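You operate a simulated robot arm through the tools that you are given. There is no shell and no other tool.

The job below is to be done with a simulated robot arm. You get a single attempt, and the scene is never put back.

JOB
Swap the clogged green strainer in the juice drawer for the blue one, main switch off meanwhile.
Fine: the blue one lies on the jug ledge and the clogged one goes there; drawer shut before the switch goes on again. Where these are worked on the way, their far stop is far enough and under half their travel is too little: juice drawer, main switch.

The check looks at the end state, three seconds after you hand in, the way a careful person would. Anything else that was tipped, shoved, dropped, spilled or broken makes it a failure.

ROBOT AND FRAMES
A 6-joint arm with a two-finger parallel gripper, fixed in place. Base frame: the origin is at the foot of the arm, x ahead of it, y to its left, z up. Units: cm, degrees, N and s.
With the tool pointing down near the work surface it reaches from about 10 to 60 cm from the base axis. Its first joint turns from -115.0 to 115.0 degrees. Payload 3.43 kg.
Tool frame: the origin (TCP) lies between the finger pads and is the grasp point; the fingertips stand 3.4 cm ahead of it; z points along the fingers, y is the line along which they close. The gripper opens to 12.8 cm. The fingers are 2.4 cm wide and 1.2 cm thick; the gripper's body (4.8 by 13 cm) begins 9.6 cm behind the TCP.
Orientation is that of the tool frame in the base frame, as a unit quaternion [x, y, z, w]. With the fingers straight down and closing along the base's y, the tool's x points along the base's -x, its y along +y and its z along -z.

CONTROLS
- The arm moves only by the tool jog_arm. Its argument "targets" is a list of rows, each a list of 7 numbers: the shift along the tool's x, y, z in units of 150 mm (1.0 is 150 mm), then the turn, a rotation vector about the tool's x, y, z in units of 60 degrees (1.0 is 60 degrees), then the finger opening in cm, from 0 to 12.8. In form: [[dx, dy, dz, ax, ay, az, fingers], ...]. A call has 1 to 20 rows; each row is the pose to reach, as a shift and turn from the pose commanded when the call began, along the tool's axes at that moment. A call with a number of a shift or a turn outside -1 to 1 is refused whole. Rows are played at 5 a second. More than 5 cm and 8.6 degrees between two rows, or a gripper value outside its range, and nothing of the call is played. A pose out of reach is approached as far as the arm can. The call stops where the force on the tool passes 40 N (or 10 N more than at its start, if that is more) or the arm is blocked; 0.2 s more then pass. Each finger travels about 15.3 cm/s and halts on what it meets, pressing with about 42 N; the grip force reading is that of the motor and also rises with nothing between the fingers. The clock runs only during rows and for 0.2 s after the last one: add rows that repeat a pose to give the fingers time. The reply holds the time, the measured pose of the TCP, the force on the tool along the base axes, the opening and the grip force, in the units named above and with some noise, with the torque about the TCP (base axes, N m) and any sound that the robot's microphone picked up.
- Cameras (640 x 400 px; columns grow to the right, rows downward): "scene" is fixed at [40.12, -50.23, 133.67]; the picture's right is [1.00, 0.05, 0.00], its down [0.03, -0.50, -0.87] and it looks along [-0.05, 0.87, -0.50] (base axes); focal length 361 px, centre (320, 200). "wrist" rides on the gripper at [7.6, -1.1, -16] in the tool frame; the picture's right is [0.15, 0.99, 0.00], its down [-0.88, 0.13, -0.46] and it looks along [-0.45, 0.07, 0.89] (tool axes); focal length 234 px, centre (320, 200). There is no depth. A picture from a camera that has moved, and an enlarged one, comes with that camera's place and axes in the base frame and with its lens.
- capture(camera): a new picture of that camera. The clock stands still meanwhile.
- lift_body(by): slides the trunk up (or, below 0, down) by that many cm; the arm rides with it, the base frame stays. It gives what a move gives, with no picture.
- enlarge(camera, box): a new picture of the part [left, top, right, bottom] of that camera's present view, enlarged. The clock stands still meanwhile.
- close_job(): hands the job in; it is judged then, once.

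Nothing tells you positions but the pictures and the camera data. Unless the task says otherwise, let go and move clear before handing in.

The tools are called after "Emit:" as a command line: name --pt "numbers of a row" for each row, then --argument value for the rest, lists and objects as JSON in quotes. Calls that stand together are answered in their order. jog_arm: Moves the arm, as the interface text tells. Its arguments: {"type":"object","properties":{"targets":{"type":"array","items":{"type":"array","items":{"type":"number"}}}},"required":["targets"]} The other tools are called the same way: lift_body (by) slides the trunk up or down; capture (camera) takes a picture; enlarge (camera, box) takes an enlarged picture of a part of a camera's view; close_job () hands the job in.

At the start:

```text
time_s: 0.0
position: [22.57, 41.73, 92.68]
orientation: [0.0, 1.0, 0.0, 0.0]
wrist_force: [0.0, 0.8, -0.8]
torque: [-0.01, -0.03, -0.02]
width: 12.8
finger_force: 0.0
trunk travel left (down, up): [-70.0, 29.0]
```

scene: 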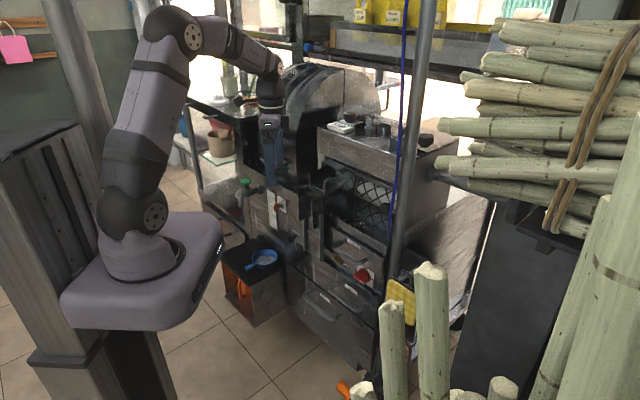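
wrist: 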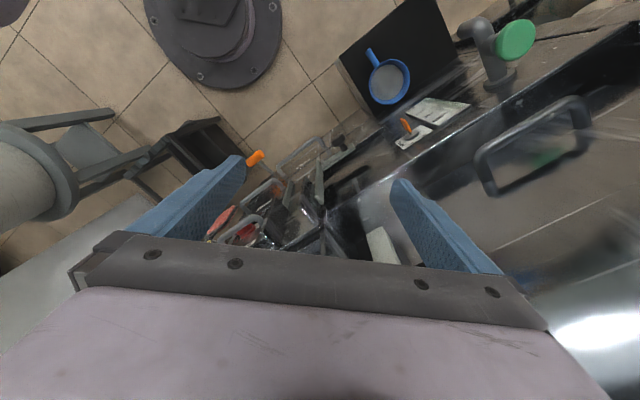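

I see a sugarcane juice machine with drawers, a red-handled switch, and a blue strainer lying on a dark ledge at the lower left. I'll look at enlarged views before moving.

Emit:
enlarge --camera "scene" --box '[200, 160, 300, 222]'

Emit:
enlarge --camera "scene" --box '[200, 220, 330, 300]'

Emit:
enlarge --camera "scene" --box '[290, 220, 420, 300]'

Emit:
enlarge --camera "scene" --box '[280, 100, 440, 200]'

Emit:
enlarge --camera "wrist" --box '[320, 0, 640, 200]'

Emit:
enlarge --camera "wrist" --box '[200, 120, 420, 258]'

```text
6.40 times, centred on (250, 191) of scene
camera zoom: at [40.12, -50.23, 133.67], right [1.0, 0.05, 0.0], down [0.03, -0.5, -0.87], along [-0.05, 0.87, -0.5], focal length 2312 px, centre (768, 258)
```

zoom: 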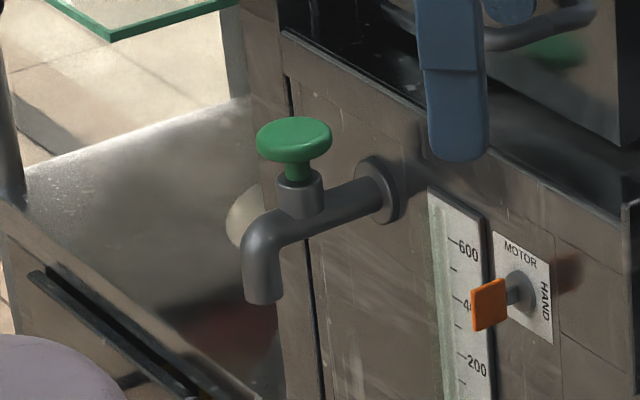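

```text
4.92 times, centred on (265, 260) of scene
camera zoom: at [40.12, -50.23, 133.67], right [1.0, 0.05, 0.0], down [0.03, -0.5, -0.87], along [-0.05, 0.87, -0.5], focal length 1779 px, centre (591, -95)
```

zoom: 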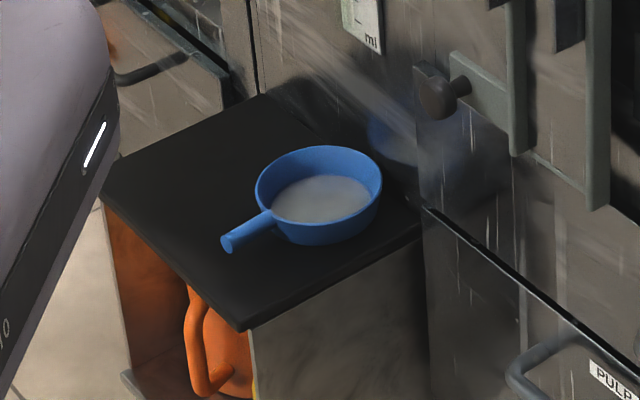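

```text
4.92 times, centred on (355, 260) of scene
camera zoom: at [40.12, -50.23, 133.67], right [1.0, 0.05, 0.0], down [0.03, -0.5, -0.87], along [-0.05, 0.87, -0.5], focal length 1779 px, centre (148, -95)
```

zoom: 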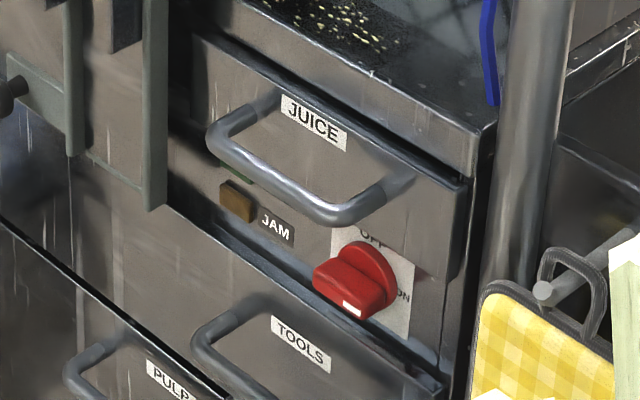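

```text
4.00 times, centred on (360, 150) of scene
camera zoom: at [40.12, -50.23, 133.67], right [1.0, 0.05, 0.0], down [0.03, -0.5, -0.87], along [-0.05, 0.87, -0.5], focal length 1445 px, centre (160, 400)
```

zoom: 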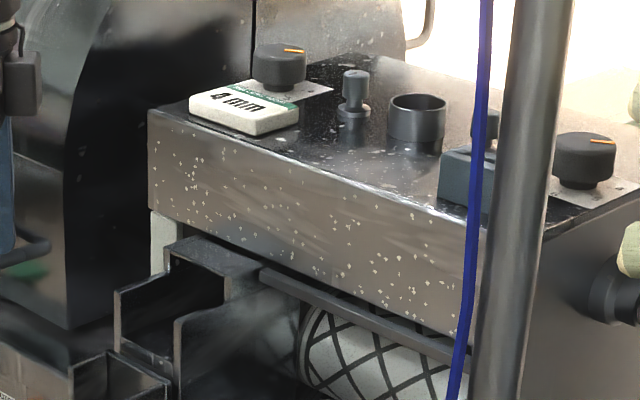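

```text
2.00 times, centred on (480, 100) of wrist
camera zoom: at [15.1, 40.68, 108.62], right [-0.15, 0.99, 0.0], down [0.88, 0.13, 0.46], along [0.45, 0.07, -0.89], focal length 468 px, centre (0, 400)
```

zoom: 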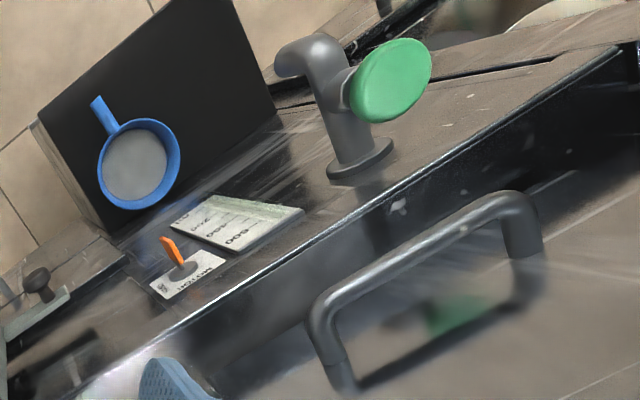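

```text
2.90 times, centred on (310, 189) of wrist
camera zoom: at [15.1, 40.68, 108.62], right [-0.15, 0.99, 0.0], down [0.88, 0.13, 0.46], along [0.45, 0.07, -0.89], focal length 679 px, centre (349, 232)
```

zoom: 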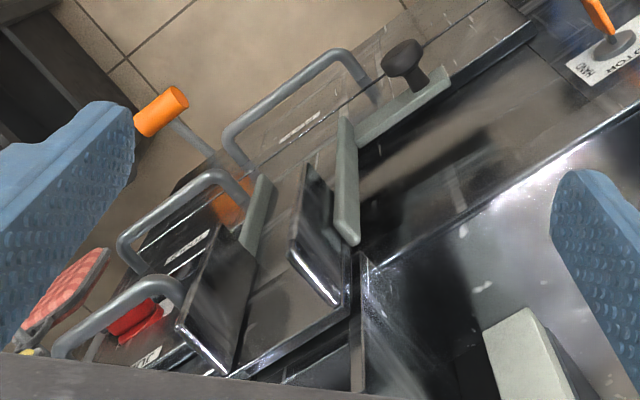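

The machine's front runs diagonally at about 45° to the base. I take the juice drawer handle to be near (42, 29, 70) and the blue strainer near (12, 57, 46). I'll back off from the machine and yaw the tool toward it for a better look.

Emit:
jog_arm --pt "0.05 -0.16 0 0 0 -0.125 12.8" --pt "0.1 -0.33 0 0 0 -0.25 12.8" --pt "0.15 -0.5 0 0 0 -0.375 12.8" --pt "0.2 -0.66 0 0 0 -0.5 12.8" --pt "0.25 -0.83 0 0 0 -0.625 12.8" --pt "0.3 -0.95 0 0 0 -0.75 12.8" --pt "0.3 -0.95 0 0 0 -0.75 12.8"

Emit:
capture --camera "wrist"

Emit:
capture --camera "scene"

```text
time_s: 1.6
position: [18.15, 27.58, 92.66]
orientation: [-0.384, 0.923, 0.001, 0.0]
wrist_force: [-0.3, -0.4, 0.4]
torque: [0.0, -0.01, 0.02]
width: 12.82
finger_force: 0.0
trunk travel left (down, up): [-70.0, 29.0]
```

```text
taken
camera wrist: at [13.61, 21.38, 108.6], right [-0.8, 0.59, 0.0], down [0.53, 0.72, 0.46], along [0.27, 0.37, -0.89], focal length 234 px, centre (320, 200)
```

wrist: 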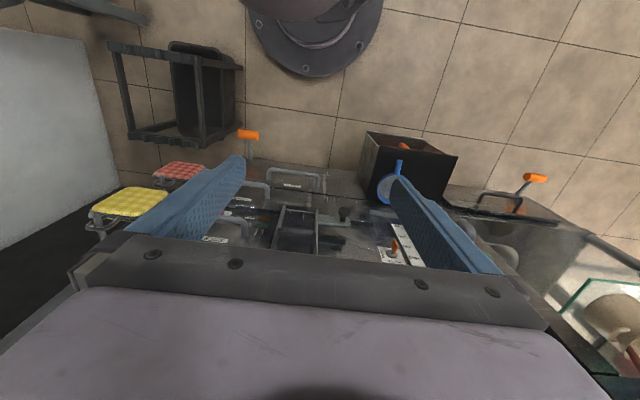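

```text
taken
```

scene: 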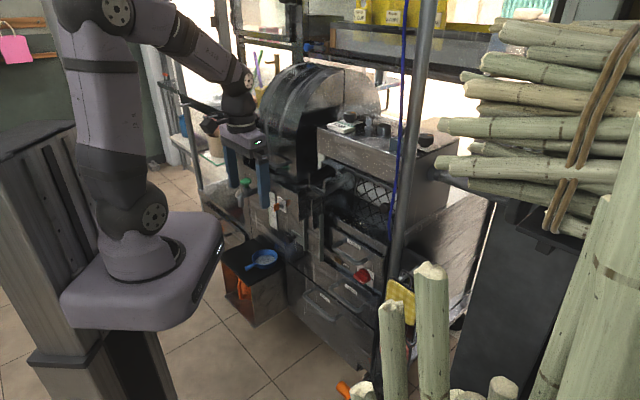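

The tool now faces the machine, but the front panel is seen too obliquely. I'll tilt the tool toward the machine so the wrist camera looks at the front face.

Emit:
jog_arm --pt "-0.047 -0.047 0.133 0 -0.125 0 12.8" --pt "-0.093 -0.094 0.267 0 -0.25 0 12.8" --pt "-0.14 -0.14 0.4 0 -0.375 0 12.8" --pt "-0.187 -0.188 0.533 0 -0.5 0 12.8" --pt "-0.233 -0.235 0.667 0 -0.625 0 12.8" --pt "-0.28 -0.283 0.8 0 -0.75 0 12.8" --pt "-0.28 -0.283 0.8 0 -0.75 0 12.8"

Emit:
capture --camera "wrist"

```text
time_s: 2.9
position: [26.46, 28.22, 81.87]
orientation: [-0.324, 0.903, 0.016, 0.282]
wrist_force: [0.6, 4.7, 1.6]
torque: [-0.52, 0.18, -0.51]
width: 12.83
finger_force: 0.1
out of reach, approached as far as the arm can: row 4, 5, 6
trunk travel left (down, up): [-70.0, 29.0]
stopped in row 6: the force on the tool passed its limit at 377 N (the readings are from after the stop); the commanded pose is now the measured one
```

```text
taken
camera wrist: at [14.44, 19.73, 91.49], right [-0.68, 0.7, -0.23], down [0.25, 0.51, 0.82], along [0.69, 0.5, -0.52], focal length 234 px, centre (320, 200)
```

wrist: 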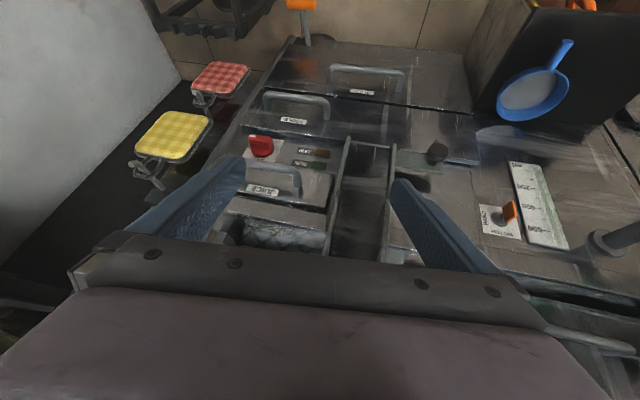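

The move stopped on a force spike, and rows 4–6 were out of reach. I'll check the scene to see what made contact before moving again.

Emit:
capture --camera "scene"

Emit:
enlarge --camera "scene" --box '[200, 90, 400, 215]'

Emit:
enlarge --camera "wrist" --box '[200, 100, 420, 238]'

Emit:
enlarge --camera "wrist" --box '[420, 30, 640, 168]'

```text
taken
```

scene: 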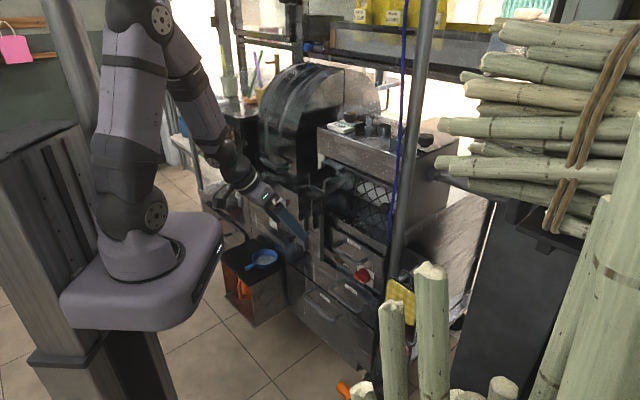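

```text
3.20 times, centred on (300, 152) of scene
camera zoom: at [40.12, -50.23, 133.67], right [1.0, 0.05, 0.0], down [0.03, -0.5, -0.87], along [-0.05, 0.87, -0.5], focal length 1156 px, centre (384, 352)
```

zoom: 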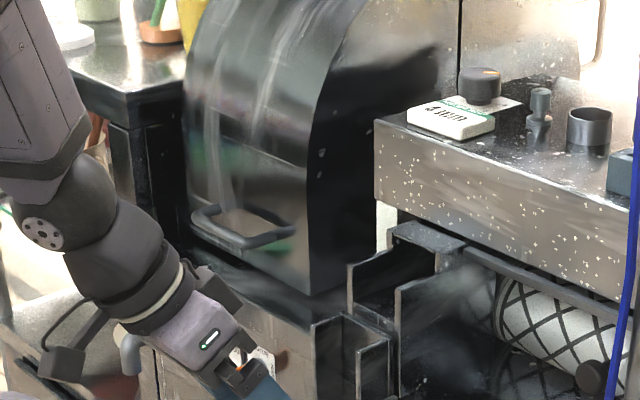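

```text
2.90 times, centred on (310, 169) of wrist
camera zoom: at [14.44, 19.73, 91.49], right [-0.68, 0.7, -0.23], down [0.25, 0.51, 0.82], along [0.69, 0.5, -0.52], focal length 679 px, centre (349, 290)
```

zoom: 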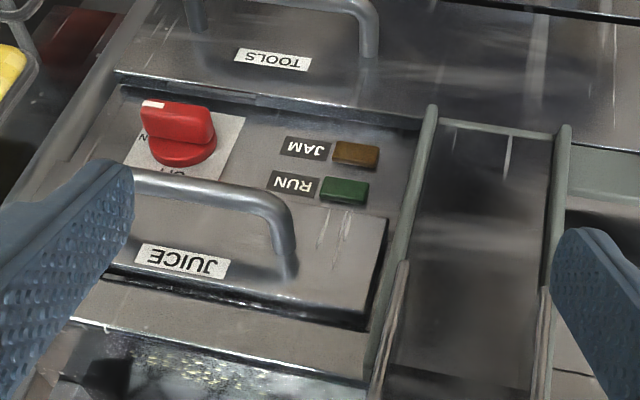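

```text
2.90 times, centred on (530, 99) of wrist
camera zoom: at [14.44, 19.73, 91.49], right [-0.68, 0.7, -0.23], down [0.25, 0.51, 0.82], along [0.69, 0.5, -0.52], focal length 679 px, centre (-289, 493)
```

zoom: 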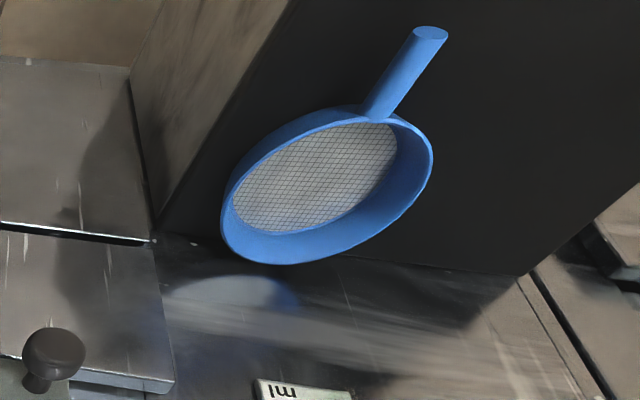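

Nothing in the scene looks displaced; the arm seems to have run into its own wrist limit. Before backing out I'll use this view for close-ups of the switch, chute and drawers.

Emit:
enlarge --camera "wrist" --box '[230, 120, 310, 170]'

Emit:
enlarge --camera "wrist" --box '[300, 120, 460, 220]'

Emit:
enlarge --camera "scene" --box '[330, 235, 400, 279]'

Emit:
enlarge --camera "scene" --box '[280, 170, 380, 270]'

```text
8.00 times, centred on (270, 145) of wrist
camera zoom: at [14.44, 19.73, 91.49], right [-0.68, 0.7, -0.23], down [0.25, 0.51, 0.82], along [0.69, 0.5, -0.52], focal length 1873 px, centre (720, 640)
```

zoom: 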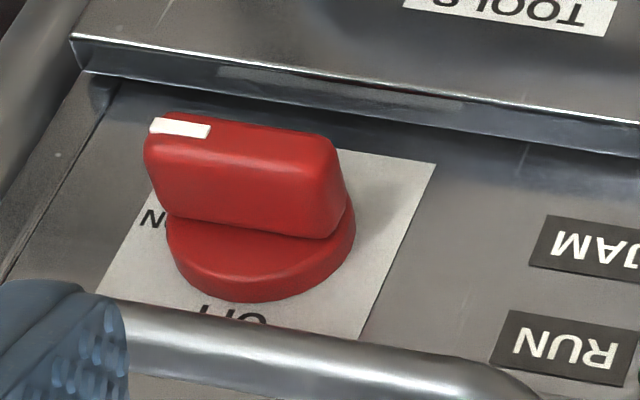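

```text
4.00 times, centred on (380, 170) of wrist
camera zoom: at [14.44, 19.73, 91.49], right [-0.68, 0.7, -0.23], down [0.25, 0.51, 0.82], along [0.69, 0.5, -0.52], focal length 937 px, centre (80, 320)
```

zoom: 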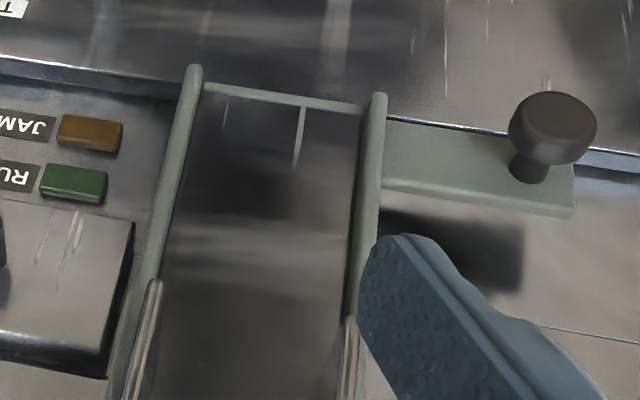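

```text
9.09 times, centred on (365, 257) of scene
camera zoom: at [40.12, -50.23, 133.67], right [1.0, 0.05, 0.0], down [0.03, -0.5, -0.87], along [-0.05, 0.87, -0.5], focal length 3284 px, centre (-89, -318)
```

zoom: 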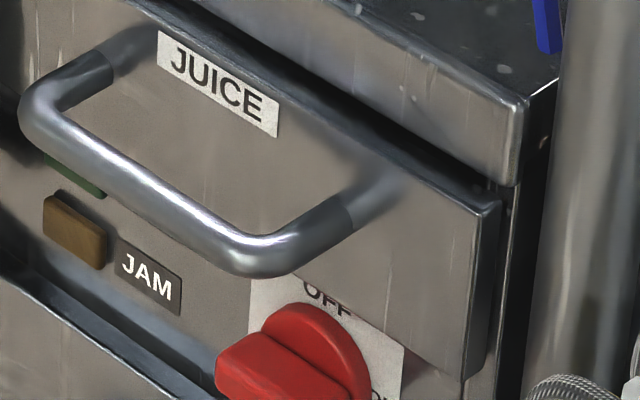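

```text
4.00 times, centred on (330, 220) of scene
camera zoom: at [40.12, -50.23, 133.67], right [1.0, 0.05, 0.0], down [0.03, -0.5, -0.87], along [-0.05, 0.87, -0.5], focal length 1445 px, centre (280, 120)
```

zoom: 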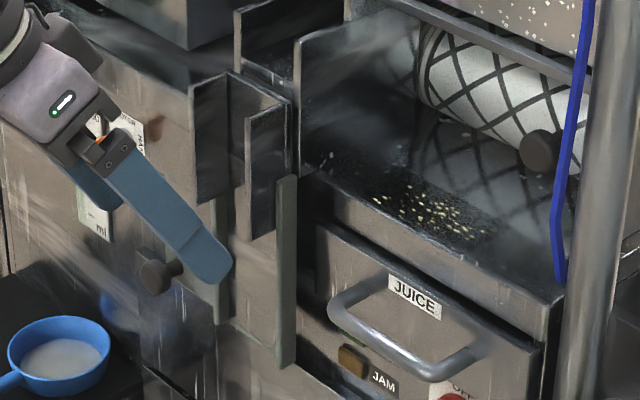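

The switch mark points right, to ON, with OFF at the top, and the knob sits just below the JUICE drawer's handle. The tool can't pitch above the forearm direction at this trunk height. I'll return to the tool-down pose, then lower the trunk.

Emit:
jog_arm --pt "0 0.03 -0.148 -0.0305 0.086 -0.0153 12.8" --pt "0 0.062 -0.297 -0.061 0.172 -0.031 12.8" --pt "0 0.093 -0.445 -0.0915 0.2575 -0.046 12.8" --pt "0 0.123 -0.593 -0.122 0.343 -0.061 12.8" --pt "0 0.154 -0.742 -0.1525 0.429 -0.077 12.8" --pt "0 0.185 -0.89 -0.183 0.515 -0.092 12.8" --pt "0 0.185 -0.89 -0.183 0.515 -0.092 12.8"

```text
time_s: 4.5
position: [18.19, 27.59, 92.84]
orientation: [-0.384, 0.923, -0.001, -0.001]
wrist_force: [0.5, -0.2, -0.8]
torque: [0.02, 0.01, -0.03]
width: 12.79
finger_force: 0.1
trunk travel left (down, up): [-70.0, 29.0]
```

The arm is back in the clear, tool-down pose. I'll lower the trunk 30 cm so the forearm sits at a better pitch, then check the views.

Emit:
lift_body --by -30

Emit:
capture --camera "scene"

Emit:
capture --camera "wrist"

```text
time_s: 7.5
position: [18.26, 27.71, 62.62]
orientation: [-0.384, 0.923, -0.001, -0.001]
wrist_force: [0.3, -1.2, 0.1]
torque: [0.03, 0.04, 0.0]
width: 12.83
finger_force: 0.0
trunk travel left (down, up): [-40.0, 59.0]
```

```text
taken
```

scene: 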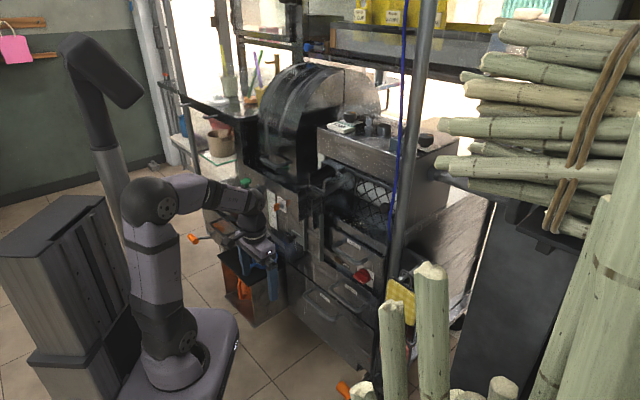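

```text
taken
camera wrist: at [13.75, 21.55, 78.59], right [-0.8, 0.59, 0.0], down [0.53, 0.72, 0.45], along [0.27, 0.37, -0.89], focal length 234 px, centre (320, 200)
```

wrist: 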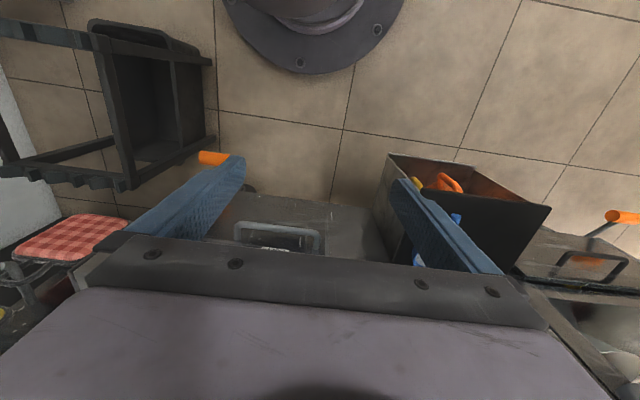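

The trunk is down 30 cm and nothing is in contact. I'll raise the TCP within the arm, lower the trunk another 30 cm, and then try tilting forward.

Emit:
jog_arm --pt "0 0 -0.3 0 0 0 12.8" --pt "0 0 -0.6 0 0 0 12.8" --pt "0 0 -0.9 0 0 0 12.8" --pt "0 0 -1.0 0 0 0 12.8"

Emit:
lift_body --by -30

Emit:
capture --camera "scene"

```text
time_s: 8.5
position: [18.21, 27.67, 77.74]
orientation: [-0.385, 0.923, -0.002, 0.0]
wrist_force: [0.7, 0.2, -0.1]
torque: [-0.02, -0.03, 0.02]
width: 12.79
finger_force: 0.0
trunk travel left (down, up): [-40.0, 59.0]
```

```text
time_s: 11.5
position: [18.37, 27.74, 47.88]
orientation: [-0.384, 0.923, -0.001, -0.001]
wrist_force: [0.4, 0.0, -0.2]
torque: [0.02, 0.03, -0.04]
width: 12.8
finger_force: 0.0
trunk travel left (down, up): [-10.0, 89.0]
```

```text
taken
```

scene: 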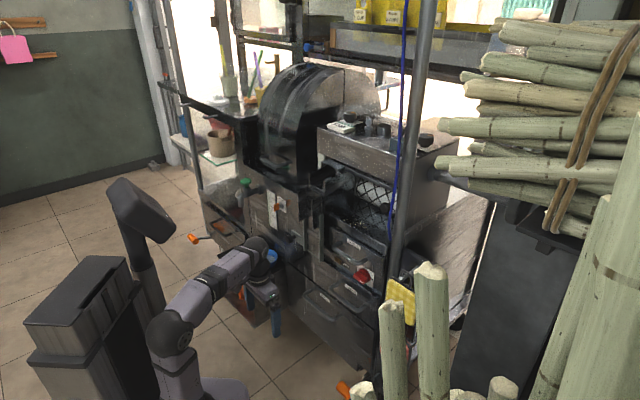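

Still clear. I'll raise the TCP and tilt the tool forward 45°, watching for reach warnings.

Emit:
jog_arm --pt "0 -0.05 -0.25 0 0 0 12.8" --pt "0 -0.1 -0.5 0 0 0 12.8" --pt "0 -0.15 -0.7 0 -0.1 0 12.8" --pt "0 -0.2 -0.8 0 -0.2 0 12.8" --pt "0 -0.25 -0.9 0 -0.3 0 12.8" --pt "0 -0.3 -1.0 0 -0.4 0 12.8" --pt "0 -0.35 -1.0 0 -0.5 0 12.8" --pt "0 -0.4 -1.0 0 -0.6 0 12.8" --pt "0 -0.45 -1.0 0 -0.7 0 12.8" --pt "0 -0.5 -1.0 0 -0.75 0 12.8"

Emit:
capture --camera "wrist"

Emit:
capture --camera "scene"

```text
time_s: 13.7
position: [28.09, 30.94, 68.65]
orientation: [-0.355, 0.854, 0.145, 0.352]
wrist_force: [0.0, -0.2, 0.4]
torque: [-0.02, 0.01, -0.02]
width: 12.79
finger_force: 0.1
out of reach, approached as far as the arm can: row 6, 7, 8, 9, 10
trunk travel left (down, up): [-10.0, 89.0]
```

```text
taken
camera wrist: at [17.21, 18.37, 74.6], right [-0.77, 0.62, -0.11], down [0.12, 0.31, 0.94], along [0.62, 0.72, -0.31], focal length 234 px, centre (320, 200)
```

wrist: 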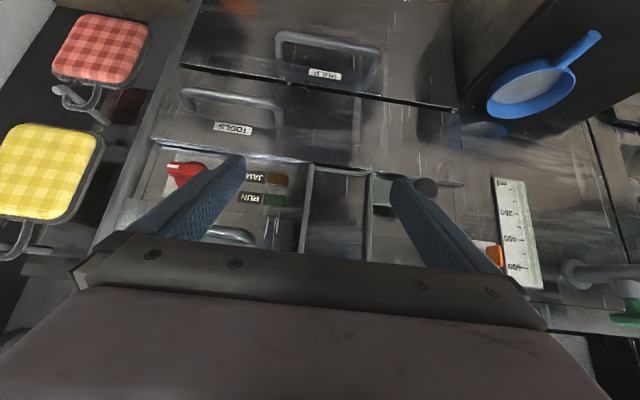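

```text
taken
```

scene: 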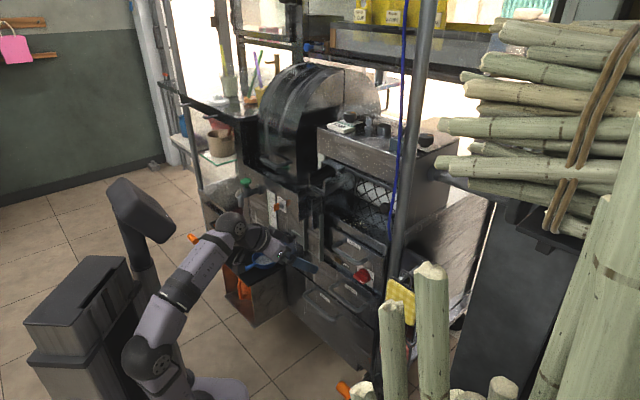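

The tilt to 45° was reached, but the position drifted outward because the arm can't fold that close to its base. I'll make a small safe test move to find out which pose the next command is measured from.

Emit:
jog_arm --pt "-0.19 0 -0.047 0 0 0 12.8" --pt "-0.377 0 -0.094 0 0 0 12.8"

Emit:
enlarge --camera "wrist" --box '[120, 120, 340, 258]'

```text
time_s: 14.3
position: [30.19, 33.04, 73.73]
orientation: [-0.355, 0.853, 0.146, 0.353]
wrist_force: [-0.1, 0.3, -0.2]
torque: [0.02, -0.01, 0.02]
width: 12.8
finger_force: 0.1
trunk travel left (down, up): [-10.0, 89.0]
```

```text
2.90 times, centred on (230, 189) of wrist
camera zoom: at [19.29, 20.55, 79.52], right [-0.77, 0.62, -0.1], down [0.12, 0.31, 0.94], along [0.62, 0.72, -0.31], focal length 679 px, centre (581, 232)
```

zoom: 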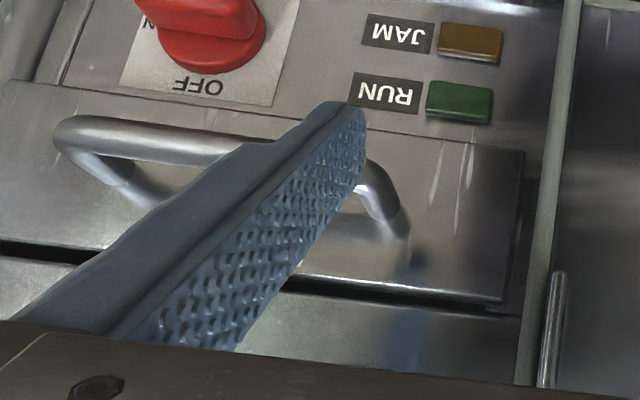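

When a target is out of reach, the next command starts from the pose actually reached. Next I'll bring the tool to horizontal at n≈42 (n is the distance toward the machine front), moved right so the fingers stop hiding the knob.

Emit:
jog_arm --pt "0.06 -0.067 0.03 0 -0.094 0 12.8" --pt "0.122 -0.133 0.06 0 -0.1875 0 12.8" --pt "0.184 -0.2 0.09 0 -0.281 0 12.8" --pt "0.245 -0.267 0.118 0 -0.375 0 12.8" --pt "0.306 -0.333 0.148 0 -0.469 0 12.8" --pt "0.368 -0.4 0.177 0 -0.5625 0 12.8" --pt "0.429 -0.467 0.207 0 -0.656 0 12.8" --pt "0.49 -0.533 0.236 0 -0.75 0 12.8"

Emit:
capture --camera "wrist"

Emit:
capture --camera "scene"

```text
time_s: 15.1
position: [32.86, 33.01, 72.8]
orientation: [-0.33, 0.8, 0.192, 0.462]
wrist_force: [-11.5, -7.9, 3.9]
torque: [-0.28, -0.18, -0.8]
width: 12.74
finger_force: 0.0
out of reach, approached as far as the arm can: row 2, 3
trunk travel left (down, up): [-10.0, 89.0]
stopped in row 3: the force on the tool passed its limit at 74 N (the readings are from after the stop); the commanded pose is now the measured one
```

```text
taken
camera wrist: at [21.21, 19.72, 74.21], right [-0.75, 0.65, -0.12], down [-0.06, 0.12, 0.99], along [0.66, 0.75, -0.05], focal length 234 px, centre (320, 200)
```

wrist: 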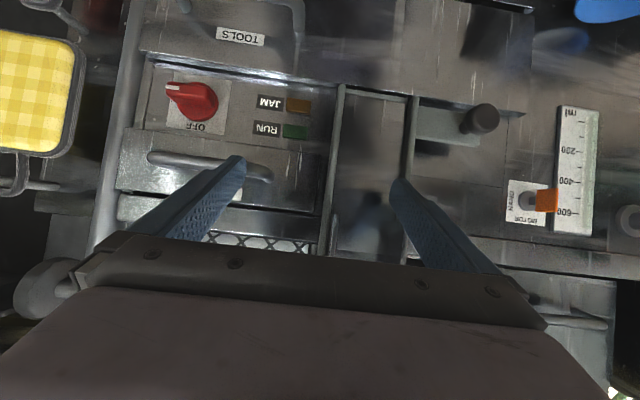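

```text
taken
```

scene: 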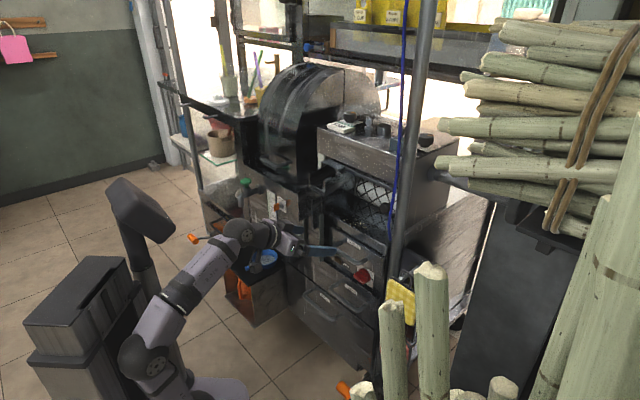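

The right fingertip touched the handle bar lightly because the arm drifted outward at its limit: the upper arm can't lean back past vertical. I'll back off while pitching the tool down, which stays within reach.

Emit:
jog_arm --pt "0 0 -0.067 0 0.12 0 12.8" --pt "0 0 -0.2 0 0.25 0 12.8" --pt "0 0 -0.33 0 0.25 0 12.8"

Emit:
capture --camera "wrist"

```text
time_s: 15.9
position: [29.89, 30.01, 75.11]
orientation: [-0.353, 0.855, 0.147, 0.351]
wrist_force: [0.3, -0.5, -0.2]
torque: [0.02, -0.03, -0.01]
width: 12.81
finger_force: 0.0
trunk travel left (down, up): [-10.0, 89.0]
```

```text
taken
camera wrist: at [19.01, 17.6, 81.12], right [-0.77, 0.63, -0.1], down [0.13, 0.31, 0.94], along [0.62, 0.72, -0.32], focal length 234 px, centre (320, 200)
```

wrist: 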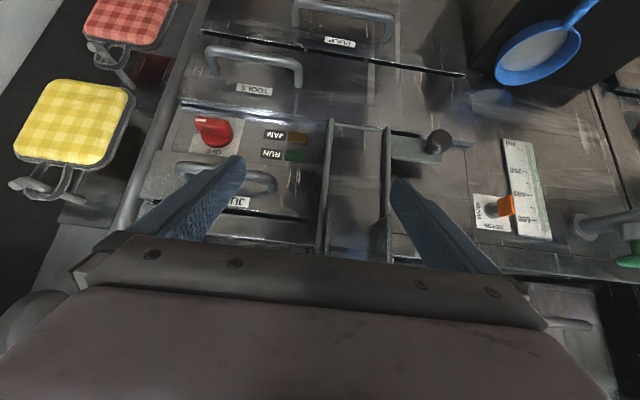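

The arm is clear and the drawer is unmoved. I'll lower the trunk the last 10 cm and take close-ups to pin down the knob.

Emit:
enlarge --camera "wrist" --box '[140, 90, 300, 190]'

Emit:
lift_body --by -10

Emit:
enlarge --camera "wrist" --box '[140, 70, 300, 170]'

Emit:
enlarge --camera "scene" --box '[335, 245, 405, 289]'

```text
4.00 times, centred on (220, 140) of wrist
camera zoom: at [19.01, 17.6, 81.12], right [-0.77, 0.63, -0.1], down [0.13, 0.31, 0.94], along [0.62, 0.72, -0.32], focal length 937 px, centre (720, 440)
```

zoom: 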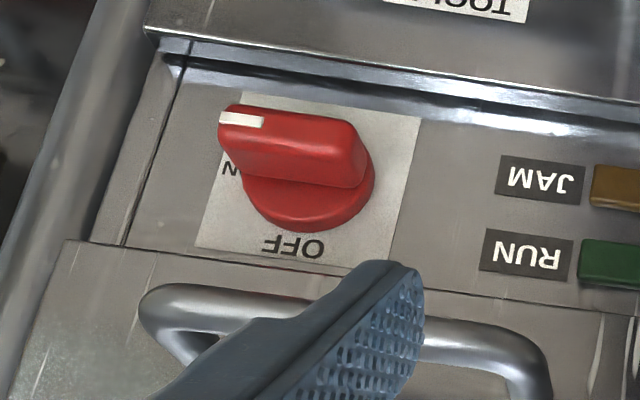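

```text
time_s: 17.2
position: [29.88, 30.1, 65.09]
orientation: [-0.353, 0.854, 0.147, 0.352]
wrist_force: [0.3, 0.9, -0.5]
torque: [0.0, 0.01, 0.01]
width: 12.79
finger_force: 0.1
trunk travel left (down, up): [0.0, 99.0]
```

```text
4.00 times, centred on (220, 120) of wrist
camera zoom: at [19.01, 17.6, 71.11], right [-0.77, 0.63, -0.1], down [0.12, 0.31, 0.94], along [0.62, 0.72, -0.31], focal length 937 px, centre (720, 520)
```

zoom: 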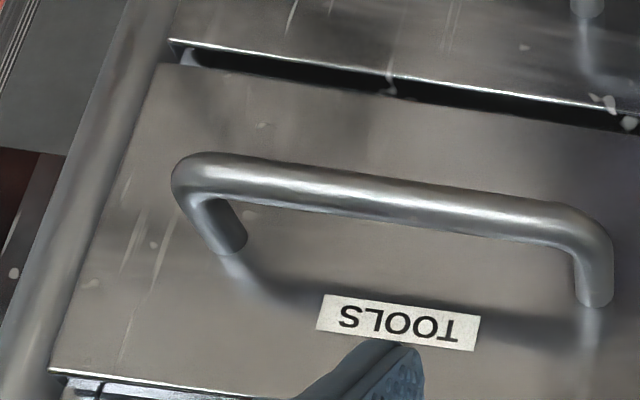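

```text
9.09 times, centred on (370, 267) of scene
camera zoom: at [40.12, -50.23, 133.67], right [1.0, 0.05, 0.0], down [0.03, -0.5, -0.87], along [-0.05, 0.87, -0.5], focal length 3284 px, centre (-134, -409)
```

zoom: 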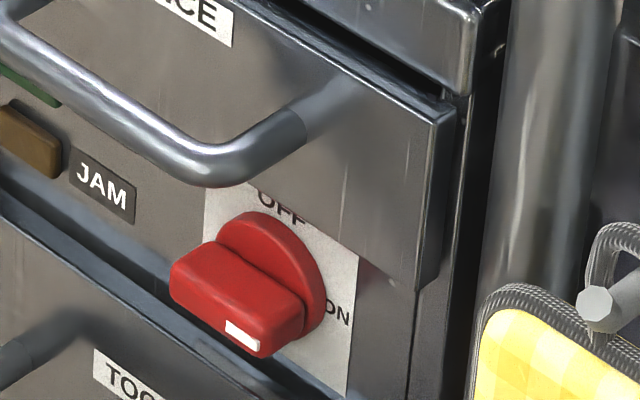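

With the trunk at the bottom, I take the switch axis to be at n≈51.9–54.9, t≈13.7, z≈63.8, where t is the distance to the right along the front. I'll bring the tool to a near-horizontal pre-grasp in front of it with the fingers narrowed.

Emit:
jog_arm --pt "-0.064 -0.096 0.066 -0.019 -0.069 -0.012 10" --pt "-0.127 -0.287 0.133 -0.038 -0.139 -0.024 7" --pt "-0.18 -0.478 0.188 -0.057 -0.208 -0.036 4" --pt "-0.212 -0.67 0.221 -0.075 -0.277 -0.048 3" --pt "-0.212 -0.813 0.221 -0.094 -0.347 -0.06 3" --pt "-0.212 -0.957 0.221 -0.113 -0.416 -0.072 3"

Emit:
capture --camera "wrist"

Emit:
capture --camera "scene"

```text
time_s: 18.6
position: [43.31, 23.25, 65.05]
orientation: [-0.365, 0.734, 0.256, 0.512]
wrist_force: [0.0, 0.4, 0.4]
torque: [-0.02, 0.02, -0.01]
width: 3.01
finger_force: 0.1
trunk travel left (down, up): [0.0, 99.0]
```

```text
taken
camera wrist: at [33.68, 8.49, 63.4], right [-0.82, 0.56, -0.14], down [-0.18, -0.02, 0.98], along [0.54, 0.83, 0.12], focal length 234 px, centre (320, 200)
```

wrist: 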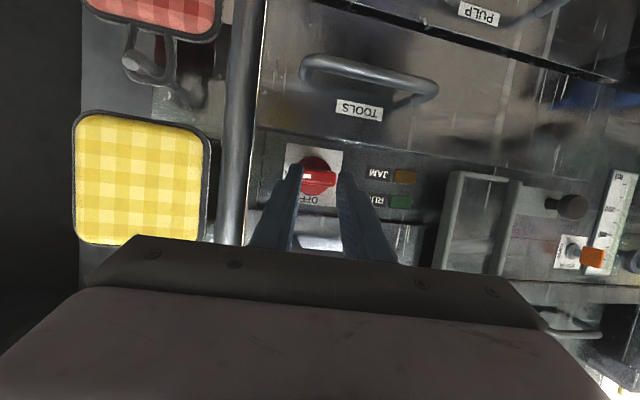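

```text
taken
```

scene: 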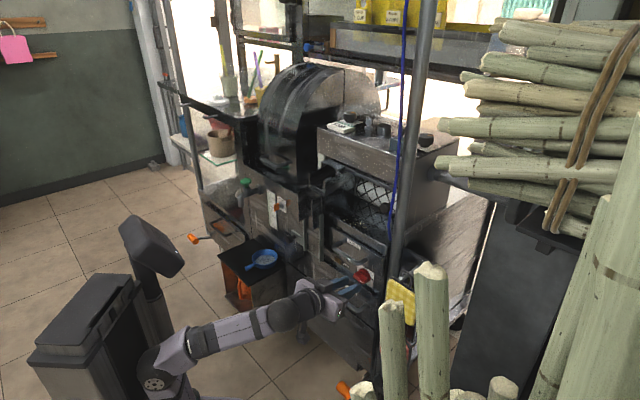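

The pose was reached cleanly and the knob is framed between the fingers. I'll zoom in to check alignment, then roll the gripper 90° so the fingers sit above and below the bar.

Emit:
enlarge --camera "wrist" --box '[240, 130, 400, 230]'

Emit:
jog_arm --pt "0 0 0 0 0 0.14 3" --pt "0 0 0 0 0 0.28 3" --pt "0 0 0 0 0 0.42 3" --pt "0 0 0 0 0 0.56 3" --pt "0 0 0 0 0 0.7 3" --pt "0 0 0 0 0 0.84 3" --pt "0 0 0 0 0 0.98 3"

```text
4.00 times, centred on (320, 180) of wrist
camera zoom: at [33.68, 8.49, 63.4], right [-0.82, 0.56, -0.14], down [-0.18, -0.02, 0.98], along [0.54, 0.83, 0.12], focal length 937 px, centre (320, 280)
```

zoom: 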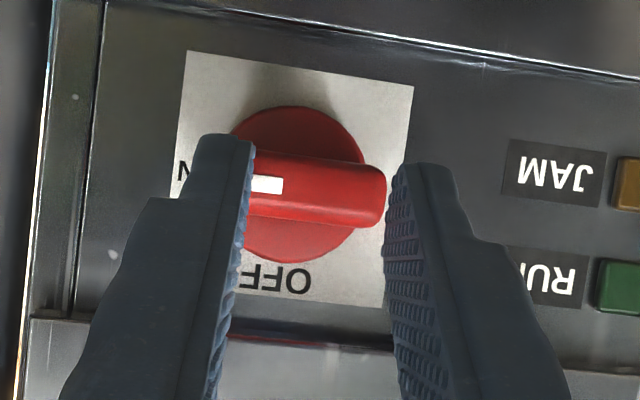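

```text
time_s: 20.2
position: [43.29, 23.27, 65.03]
orientation: [0.043, 0.819, 0.475, 0.319]
wrist_force: [0.2, 0.1, -0.5]
torque: [0.02, 0.05, -0.02]
width: 3.01
finger_force: 0.0
trunk travel left (down, up): [0.0, 99.0]
```

The roll is reachable. I'll complete it to 90° and look at alignment with the bar.

Emit:
jog_arm --pt "0 0 0 0 0 0.13 3" --pt "0 0 0 0 0 0.26 3" --pt "0 0 0 0 0 0.39 3" --pt "0 0 0 0 0 0.52 3"

Emit:
capture --camera "wrist"

Emit:
enlarge --camera "scene" --box '[310, 235, 410, 297]'

```text
time_s: 21.2
position: [43.44, 23.28, 64.97]
orientation: [0.263, 0.777, 0.544, 0.18]
wrist_force: [-0.3, -0.3, -0.7]
torque: [0.0, 0.02, -0.04]
width: 3.0
finger_force: 0.0
trunk travel left (down, up): [0.0, 99.0]
```

```text
taken
camera wrist: at [28.07, 15.53, 69.47], right [0.09, 0.36, 0.93], down [0.47, -0.84, 0.27], along [0.88, 0.41, -0.25], focal length 234 px, centre (320, 200)
```

wrist: 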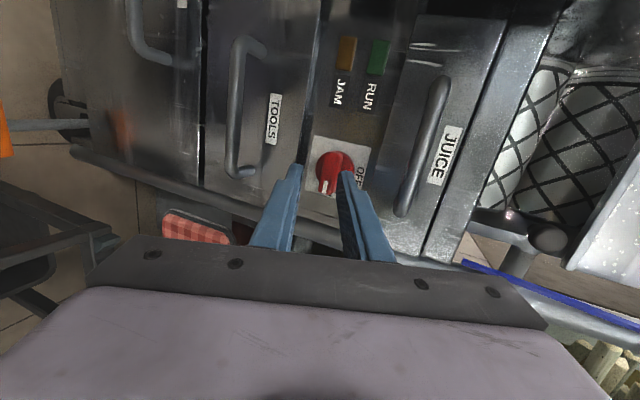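

```text
6.40 times, centred on (360, 266) of scene
camera zoom: at [40.12, -50.23, 133.67], right [1.0, 0.05, 0.0], down [0.03, -0.5, -0.87], along [-0.05, 0.87, -0.5], focal length 2312 px, centre (64, -222)
```

zoom: 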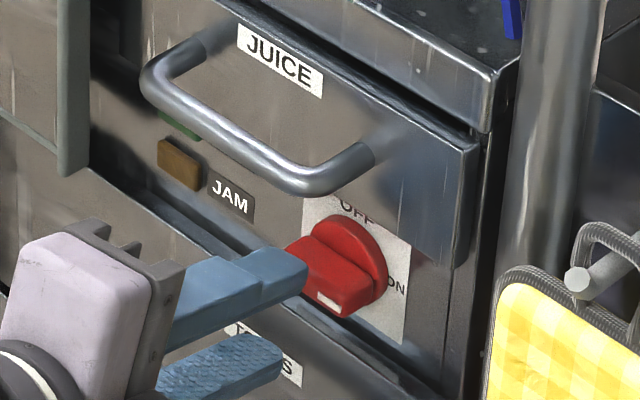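

Emit:
enlarge --camera "wrist" --box '[250, 130, 410, 230]'

```text
4.00 times, centred on (330, 180) of wrist
camera zoom: at [28.07, 15.53, 69.47], right [0.09, 0.36, 0.93], down [0.47, -0.84, 0.27], along [0.88, 0.41, -0.25], focal length 937 px, centre (280, 280)
```

zoom: 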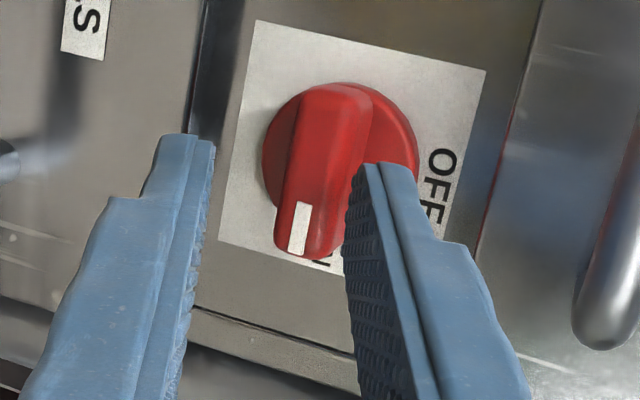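

The bar is centred between the fingers. I'll ease in along the panel normal while levelling the pitch, so both fingers overlap the bar without hitting the disc.

Emit:
jog_arm --pt "-0.006 0.005 0.05 0 0 0 3" --pt "-0.012 0.01 0.09 -0.05 0 0 3" --pt "-0.016 0.014 0.12 -0.11 0 0 3" --pt "-0.02 0.017 0.15 -0.17 0 0 3" --pt "-0.023 0.0195 0.175 -0.217 0 0 3"

Emit:
enlarge --camera "wrist" --box '[250, 110, 410, 210]'

Emit:
enlarge --camera "scene" --box '[310, 235, 410, 297]'

```text
time_s: 22.4
position: [45.09, 25.02, 64.4]
orientation: [0.24, 0.711, 0.627, 0.209]
wrist_force: [-0.3, -0.2, 0.7]
torque: [-0.04, 0.0, 0.0]
width: 3.0
finger_force: 0.1
trunk travel left (down, up): [0.0, 99.0]
```

```text
4.00 times, centred on (330, 160) of wrist
camera zoom: at [29.48, 16.88, 65.21], right [-0.04, 0.18, 0.98], down [0.44, -0.88, 0.18], along [0.9, 0.44, -0.05], focal length 937 px, centre (280, 360)
```

zoom: 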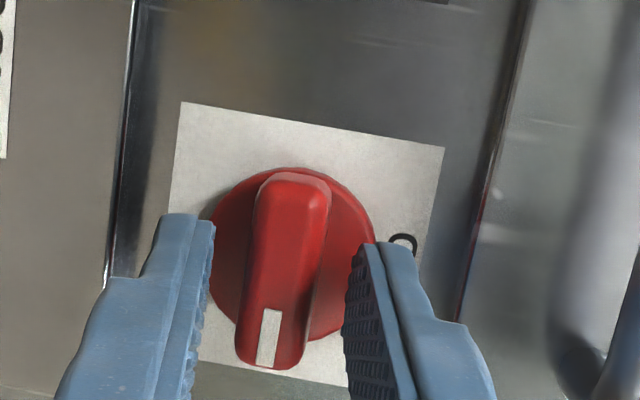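

```text
6.40 times, centred on (360, 266) of scene
camera zoom: at [40.12, -50.23, 133.67], right [1.0, 0.05, 0.0], down [0.03, -0.5, -0.87], along [-0.05, 0.87, -0.5], focal length 2312 px, centre (64, -222)
```

zoom: 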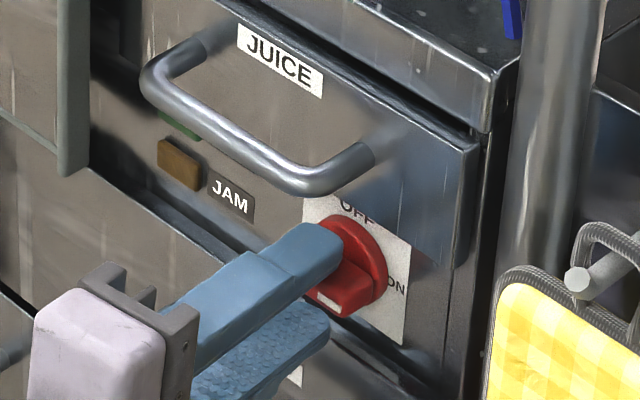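

Both fingers overlap the bar by about 1 cm. I'll go in slightly further and close on it.

Emit:
jog_arm --pt "0 0 0.013 0 0 0 3" --pt "0 0 0.027 0 0 0 3" --pt "0 0 0.027 0 0 0 2" --pt "0 0 0.027 0 0 0 1.2" --pt "0 0 0.027 0 0 0 0.6" --pt "0 0 0.027 0 0 0 0.6"

Emit:
enlarge --camera "wrist" --box '[250, 110, 410, 210]'

```text
time_s: 23.9
position: [45.46, 25.38, 64.31]
orientation: [0.238, 0.711, 0.627, 0.209]
wrist_force: [2.6, 2.9, 1.0]
torque: [0.54, -0.48, 0.01]
width: 1.72
finger_force: 45.1
trunk travel left (down, up): [0.0, 99.0]
```

```text
4.00 times, centred on (330, 160) of wrist
camera zoom: at [29.74, 17.23, 65.2], right [-0.04, 0.18, 0.98], down [0.44, -0.88, 0.18], along [0.9, 0.44, -0.05], focal length 937 px, centre (280, 360)
```

zoom: 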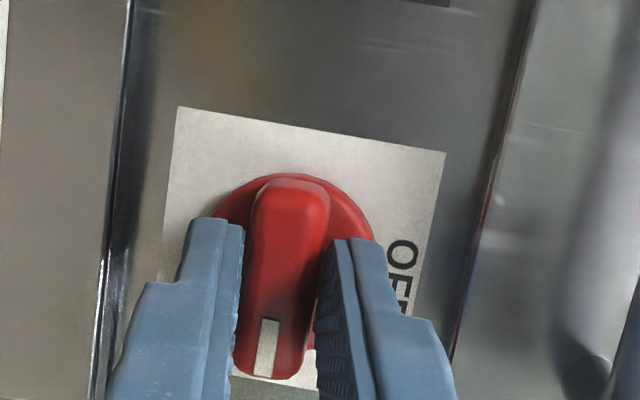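

The bar is gripped at 1.7 cm. I'll loosen slightly and turn it counter-clockwise toward OFF in two stages.

Emit:
jog_arm --pt "0 0 0 0 0 0 2.0" --pt "0 0 0 0 0 -0.12 2.0" --pt "0 0 0 0 0 -0.24 2.0" --pt "0 0 0 0 0 -0.36 2.0" --pt "0 0 0 0 0 -0.48 2.0" --pt "0 0 0 0 0 -0.6 2.0" --pt "0 0 0 0 0 -0.72 2.0" --pt "0 0 0 0 0 -0.84 2.0" --pt "0 0 0 0 0 -0.96 2.0"

Emit:
enlarge --camera "wrist" --box '[250, 110, 410, 210]'

Emit:
enlarge --camera "scene" --box '[310, 235, 410, 297]'

```text
time_s: 25.9
position: [45.33, 25.36, 64.27]
orientation: [-0.135, 0.738, 0.449, 0.485]
wrist_force: [-0.1, -0.9, -0.6]
torque: [0.01, 0.0, -0.03]
width: 2.0
finger_force: 0.0
trunk travel left (down, up): [0.0, 99.0]
```

```text
4.00 times, centred on (330, 160) of wrist
camera zoom: at [32.87, 13.92, 59.32], right [-0.7, 0.59, 0.4], down [0.08, -0.5, 0.86], along [0.71, 0.64, 0.3], focal length 937 px, centre (280, 360)
```

zoom: 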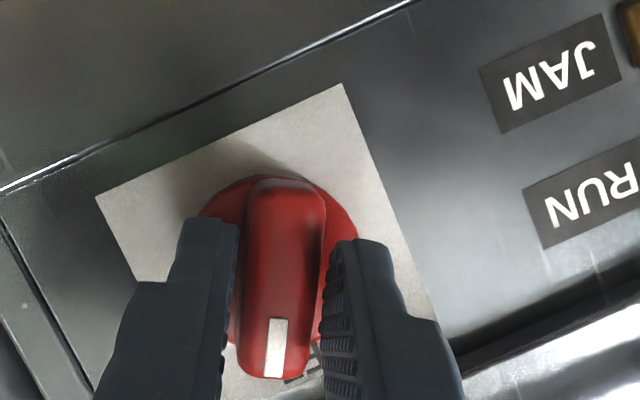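

```text
6.40 times, centred on (360, 266) of scene
camera zoom: at [40.12, -50.23, 133.67], right [1.0, 0.05, 0.0], down [0.03, -0.5, -0.87], along [-0.05, 0.87, -0.5], focal length 2312 px, centre (64, -222)
```

zoom: 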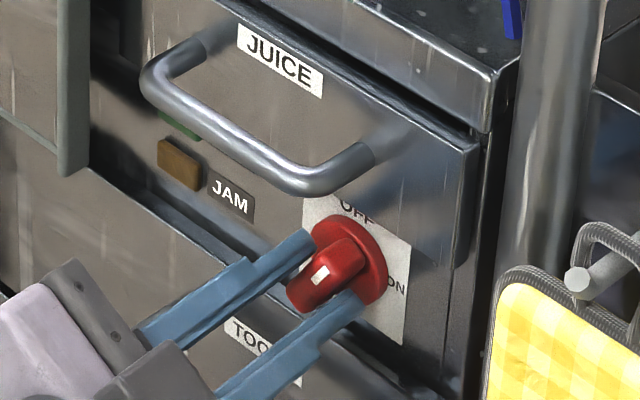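

The knob is following and its mark is approaching OFF. I'll complete the turn and squeeze to align it.

Emit:
jog_arm --pt "0 0 0 0 0 -0.12 2.0" --pt "0 0 0 0 0 -0.24 2.0" --pt "0 0 0 0 0 -0.36 2.0" --pt "0 0 0 0 0 -0.48 2.0" --pt "0 0 0 0 0 -0.56 2.0" --pt "0 0 0 0 0 -0.62 1.9" --pt "0 0 0 0 0 -0.62 1.6"

Emit:
enlarge --camera "wrist" --box '[250, 110, 410, 210]'

Emit:
enlarge --camera "scene" --box '[310, 235, 410, 297]'

```text
time_s: 27.4
position: [45.38, 25.31, 64.37]
orientation: [-0.361, 0.658, 0.271, 0.603]
wrist_force: [2.1, -0.5, 0.9]
torque: [0.47, 0.69, -0.64]
width: 1.93
finger_force: 44.7
trunk travel left (down, up): [0.0, 99.0]
```

```text
4.00 times, centred on (330, 160) of wrist
camera zoom: at [36.72, 10.97, 58.86], right [-0.79, 0.57, -0.22], down [-0.37, -0.15, 0.92], along [0.48, 0.81, 0.33], focal length 937 px, centre (280, 360)
```

zoom: 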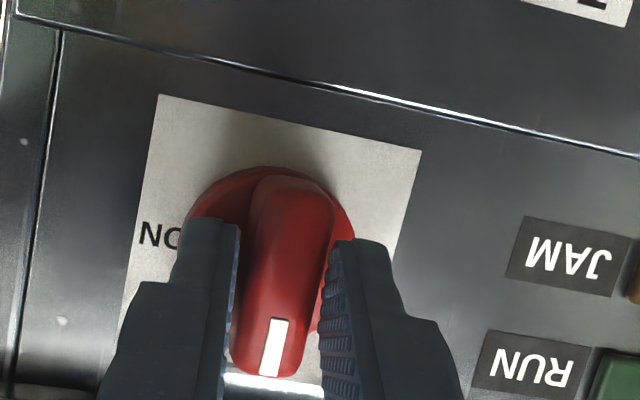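

```text
6.40 times, centred on (360, 266) of scene
camera zoom: at [40.12, -50.23, 133.67], right [1.0, 0.05, 0.0], down [0.03, -0.5, -0.87], along [-0.05, 0.87, -0.5], focal length 2312 px, centre (64, -222)
```

zoom: 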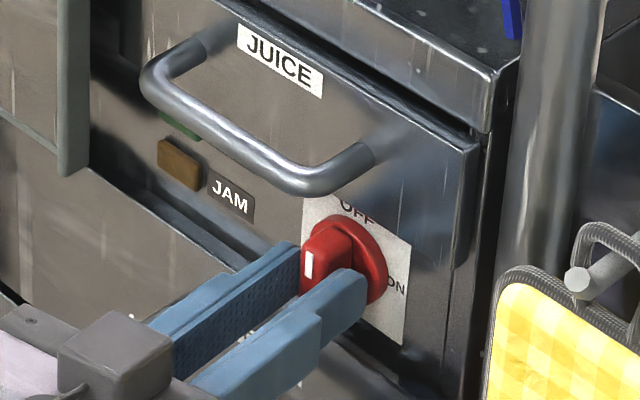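

The mark now points up at OFF, and the reaction torque suggests it is at its stop. I'll release and back straight out, pitching down as I go.

Emit:
jog_arm --pt "0 0 0 0 0 0 3.0" --pt "0 0 0 0 0 0 3.2" --pt "0 0 -0.07 0 0 0 3.2" --pt "0 0 -0.14 0 0.06 0 3.2" --pt "0 0 -0.21 0 0.15 0 3.2" --pt "0 0 -0.28 0 0.25 0 3.2" --pt "0 0 -0.35 0 0.35 0 3.2"

Emit:
capture --camera "wrist"

Emit:
enlarge --camera "scene" --box '[310, 235, 410, 297]'

```text
time_s: 29.1
position: [42.19, 21.28, 64.98]
orientation: [-0.404, 0.757, 0.2, 0.473]
wrist_force: [0.2, -0.3, -0.3]
torque: [0.04, 0.01, -0.04]
width: 3.2
finger_force: 0.1
trunk travel left (down, up): [0.0, 99.0]
```

```text
taken
camera wrist: at [32.54, 6.39, 65.92], right [-0.83, 0.52, -0.21], down [-0.16, 0.14, 0.98], along [0.54, 0.84, -0.03], focal length 234 px, centre (320, 200)
```

wrist: 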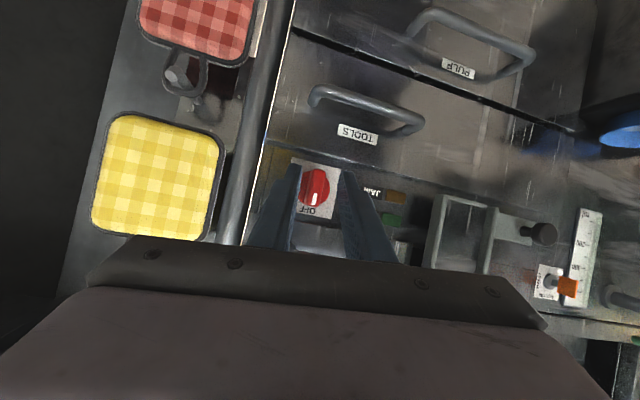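

```text
6.40 times, centred on (360, 266) of scene
camera zoom: at [40.12, -50.23, 133.67], right [1.0, 0.05, 0.0], down [0.03, -0.5, -0.87], along [-0.05, 0.87, -0.5], focal length 2312 px, centre (64, -222)
```

zoom: 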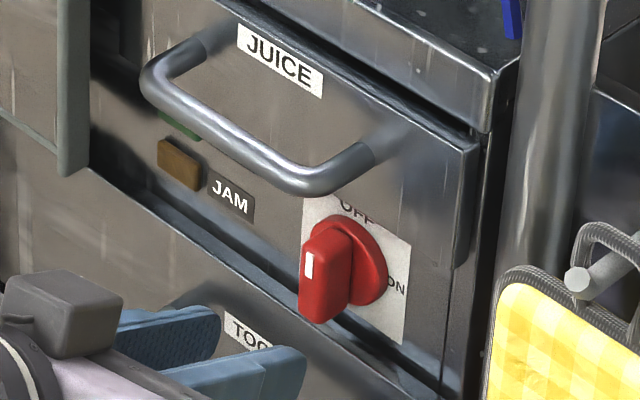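

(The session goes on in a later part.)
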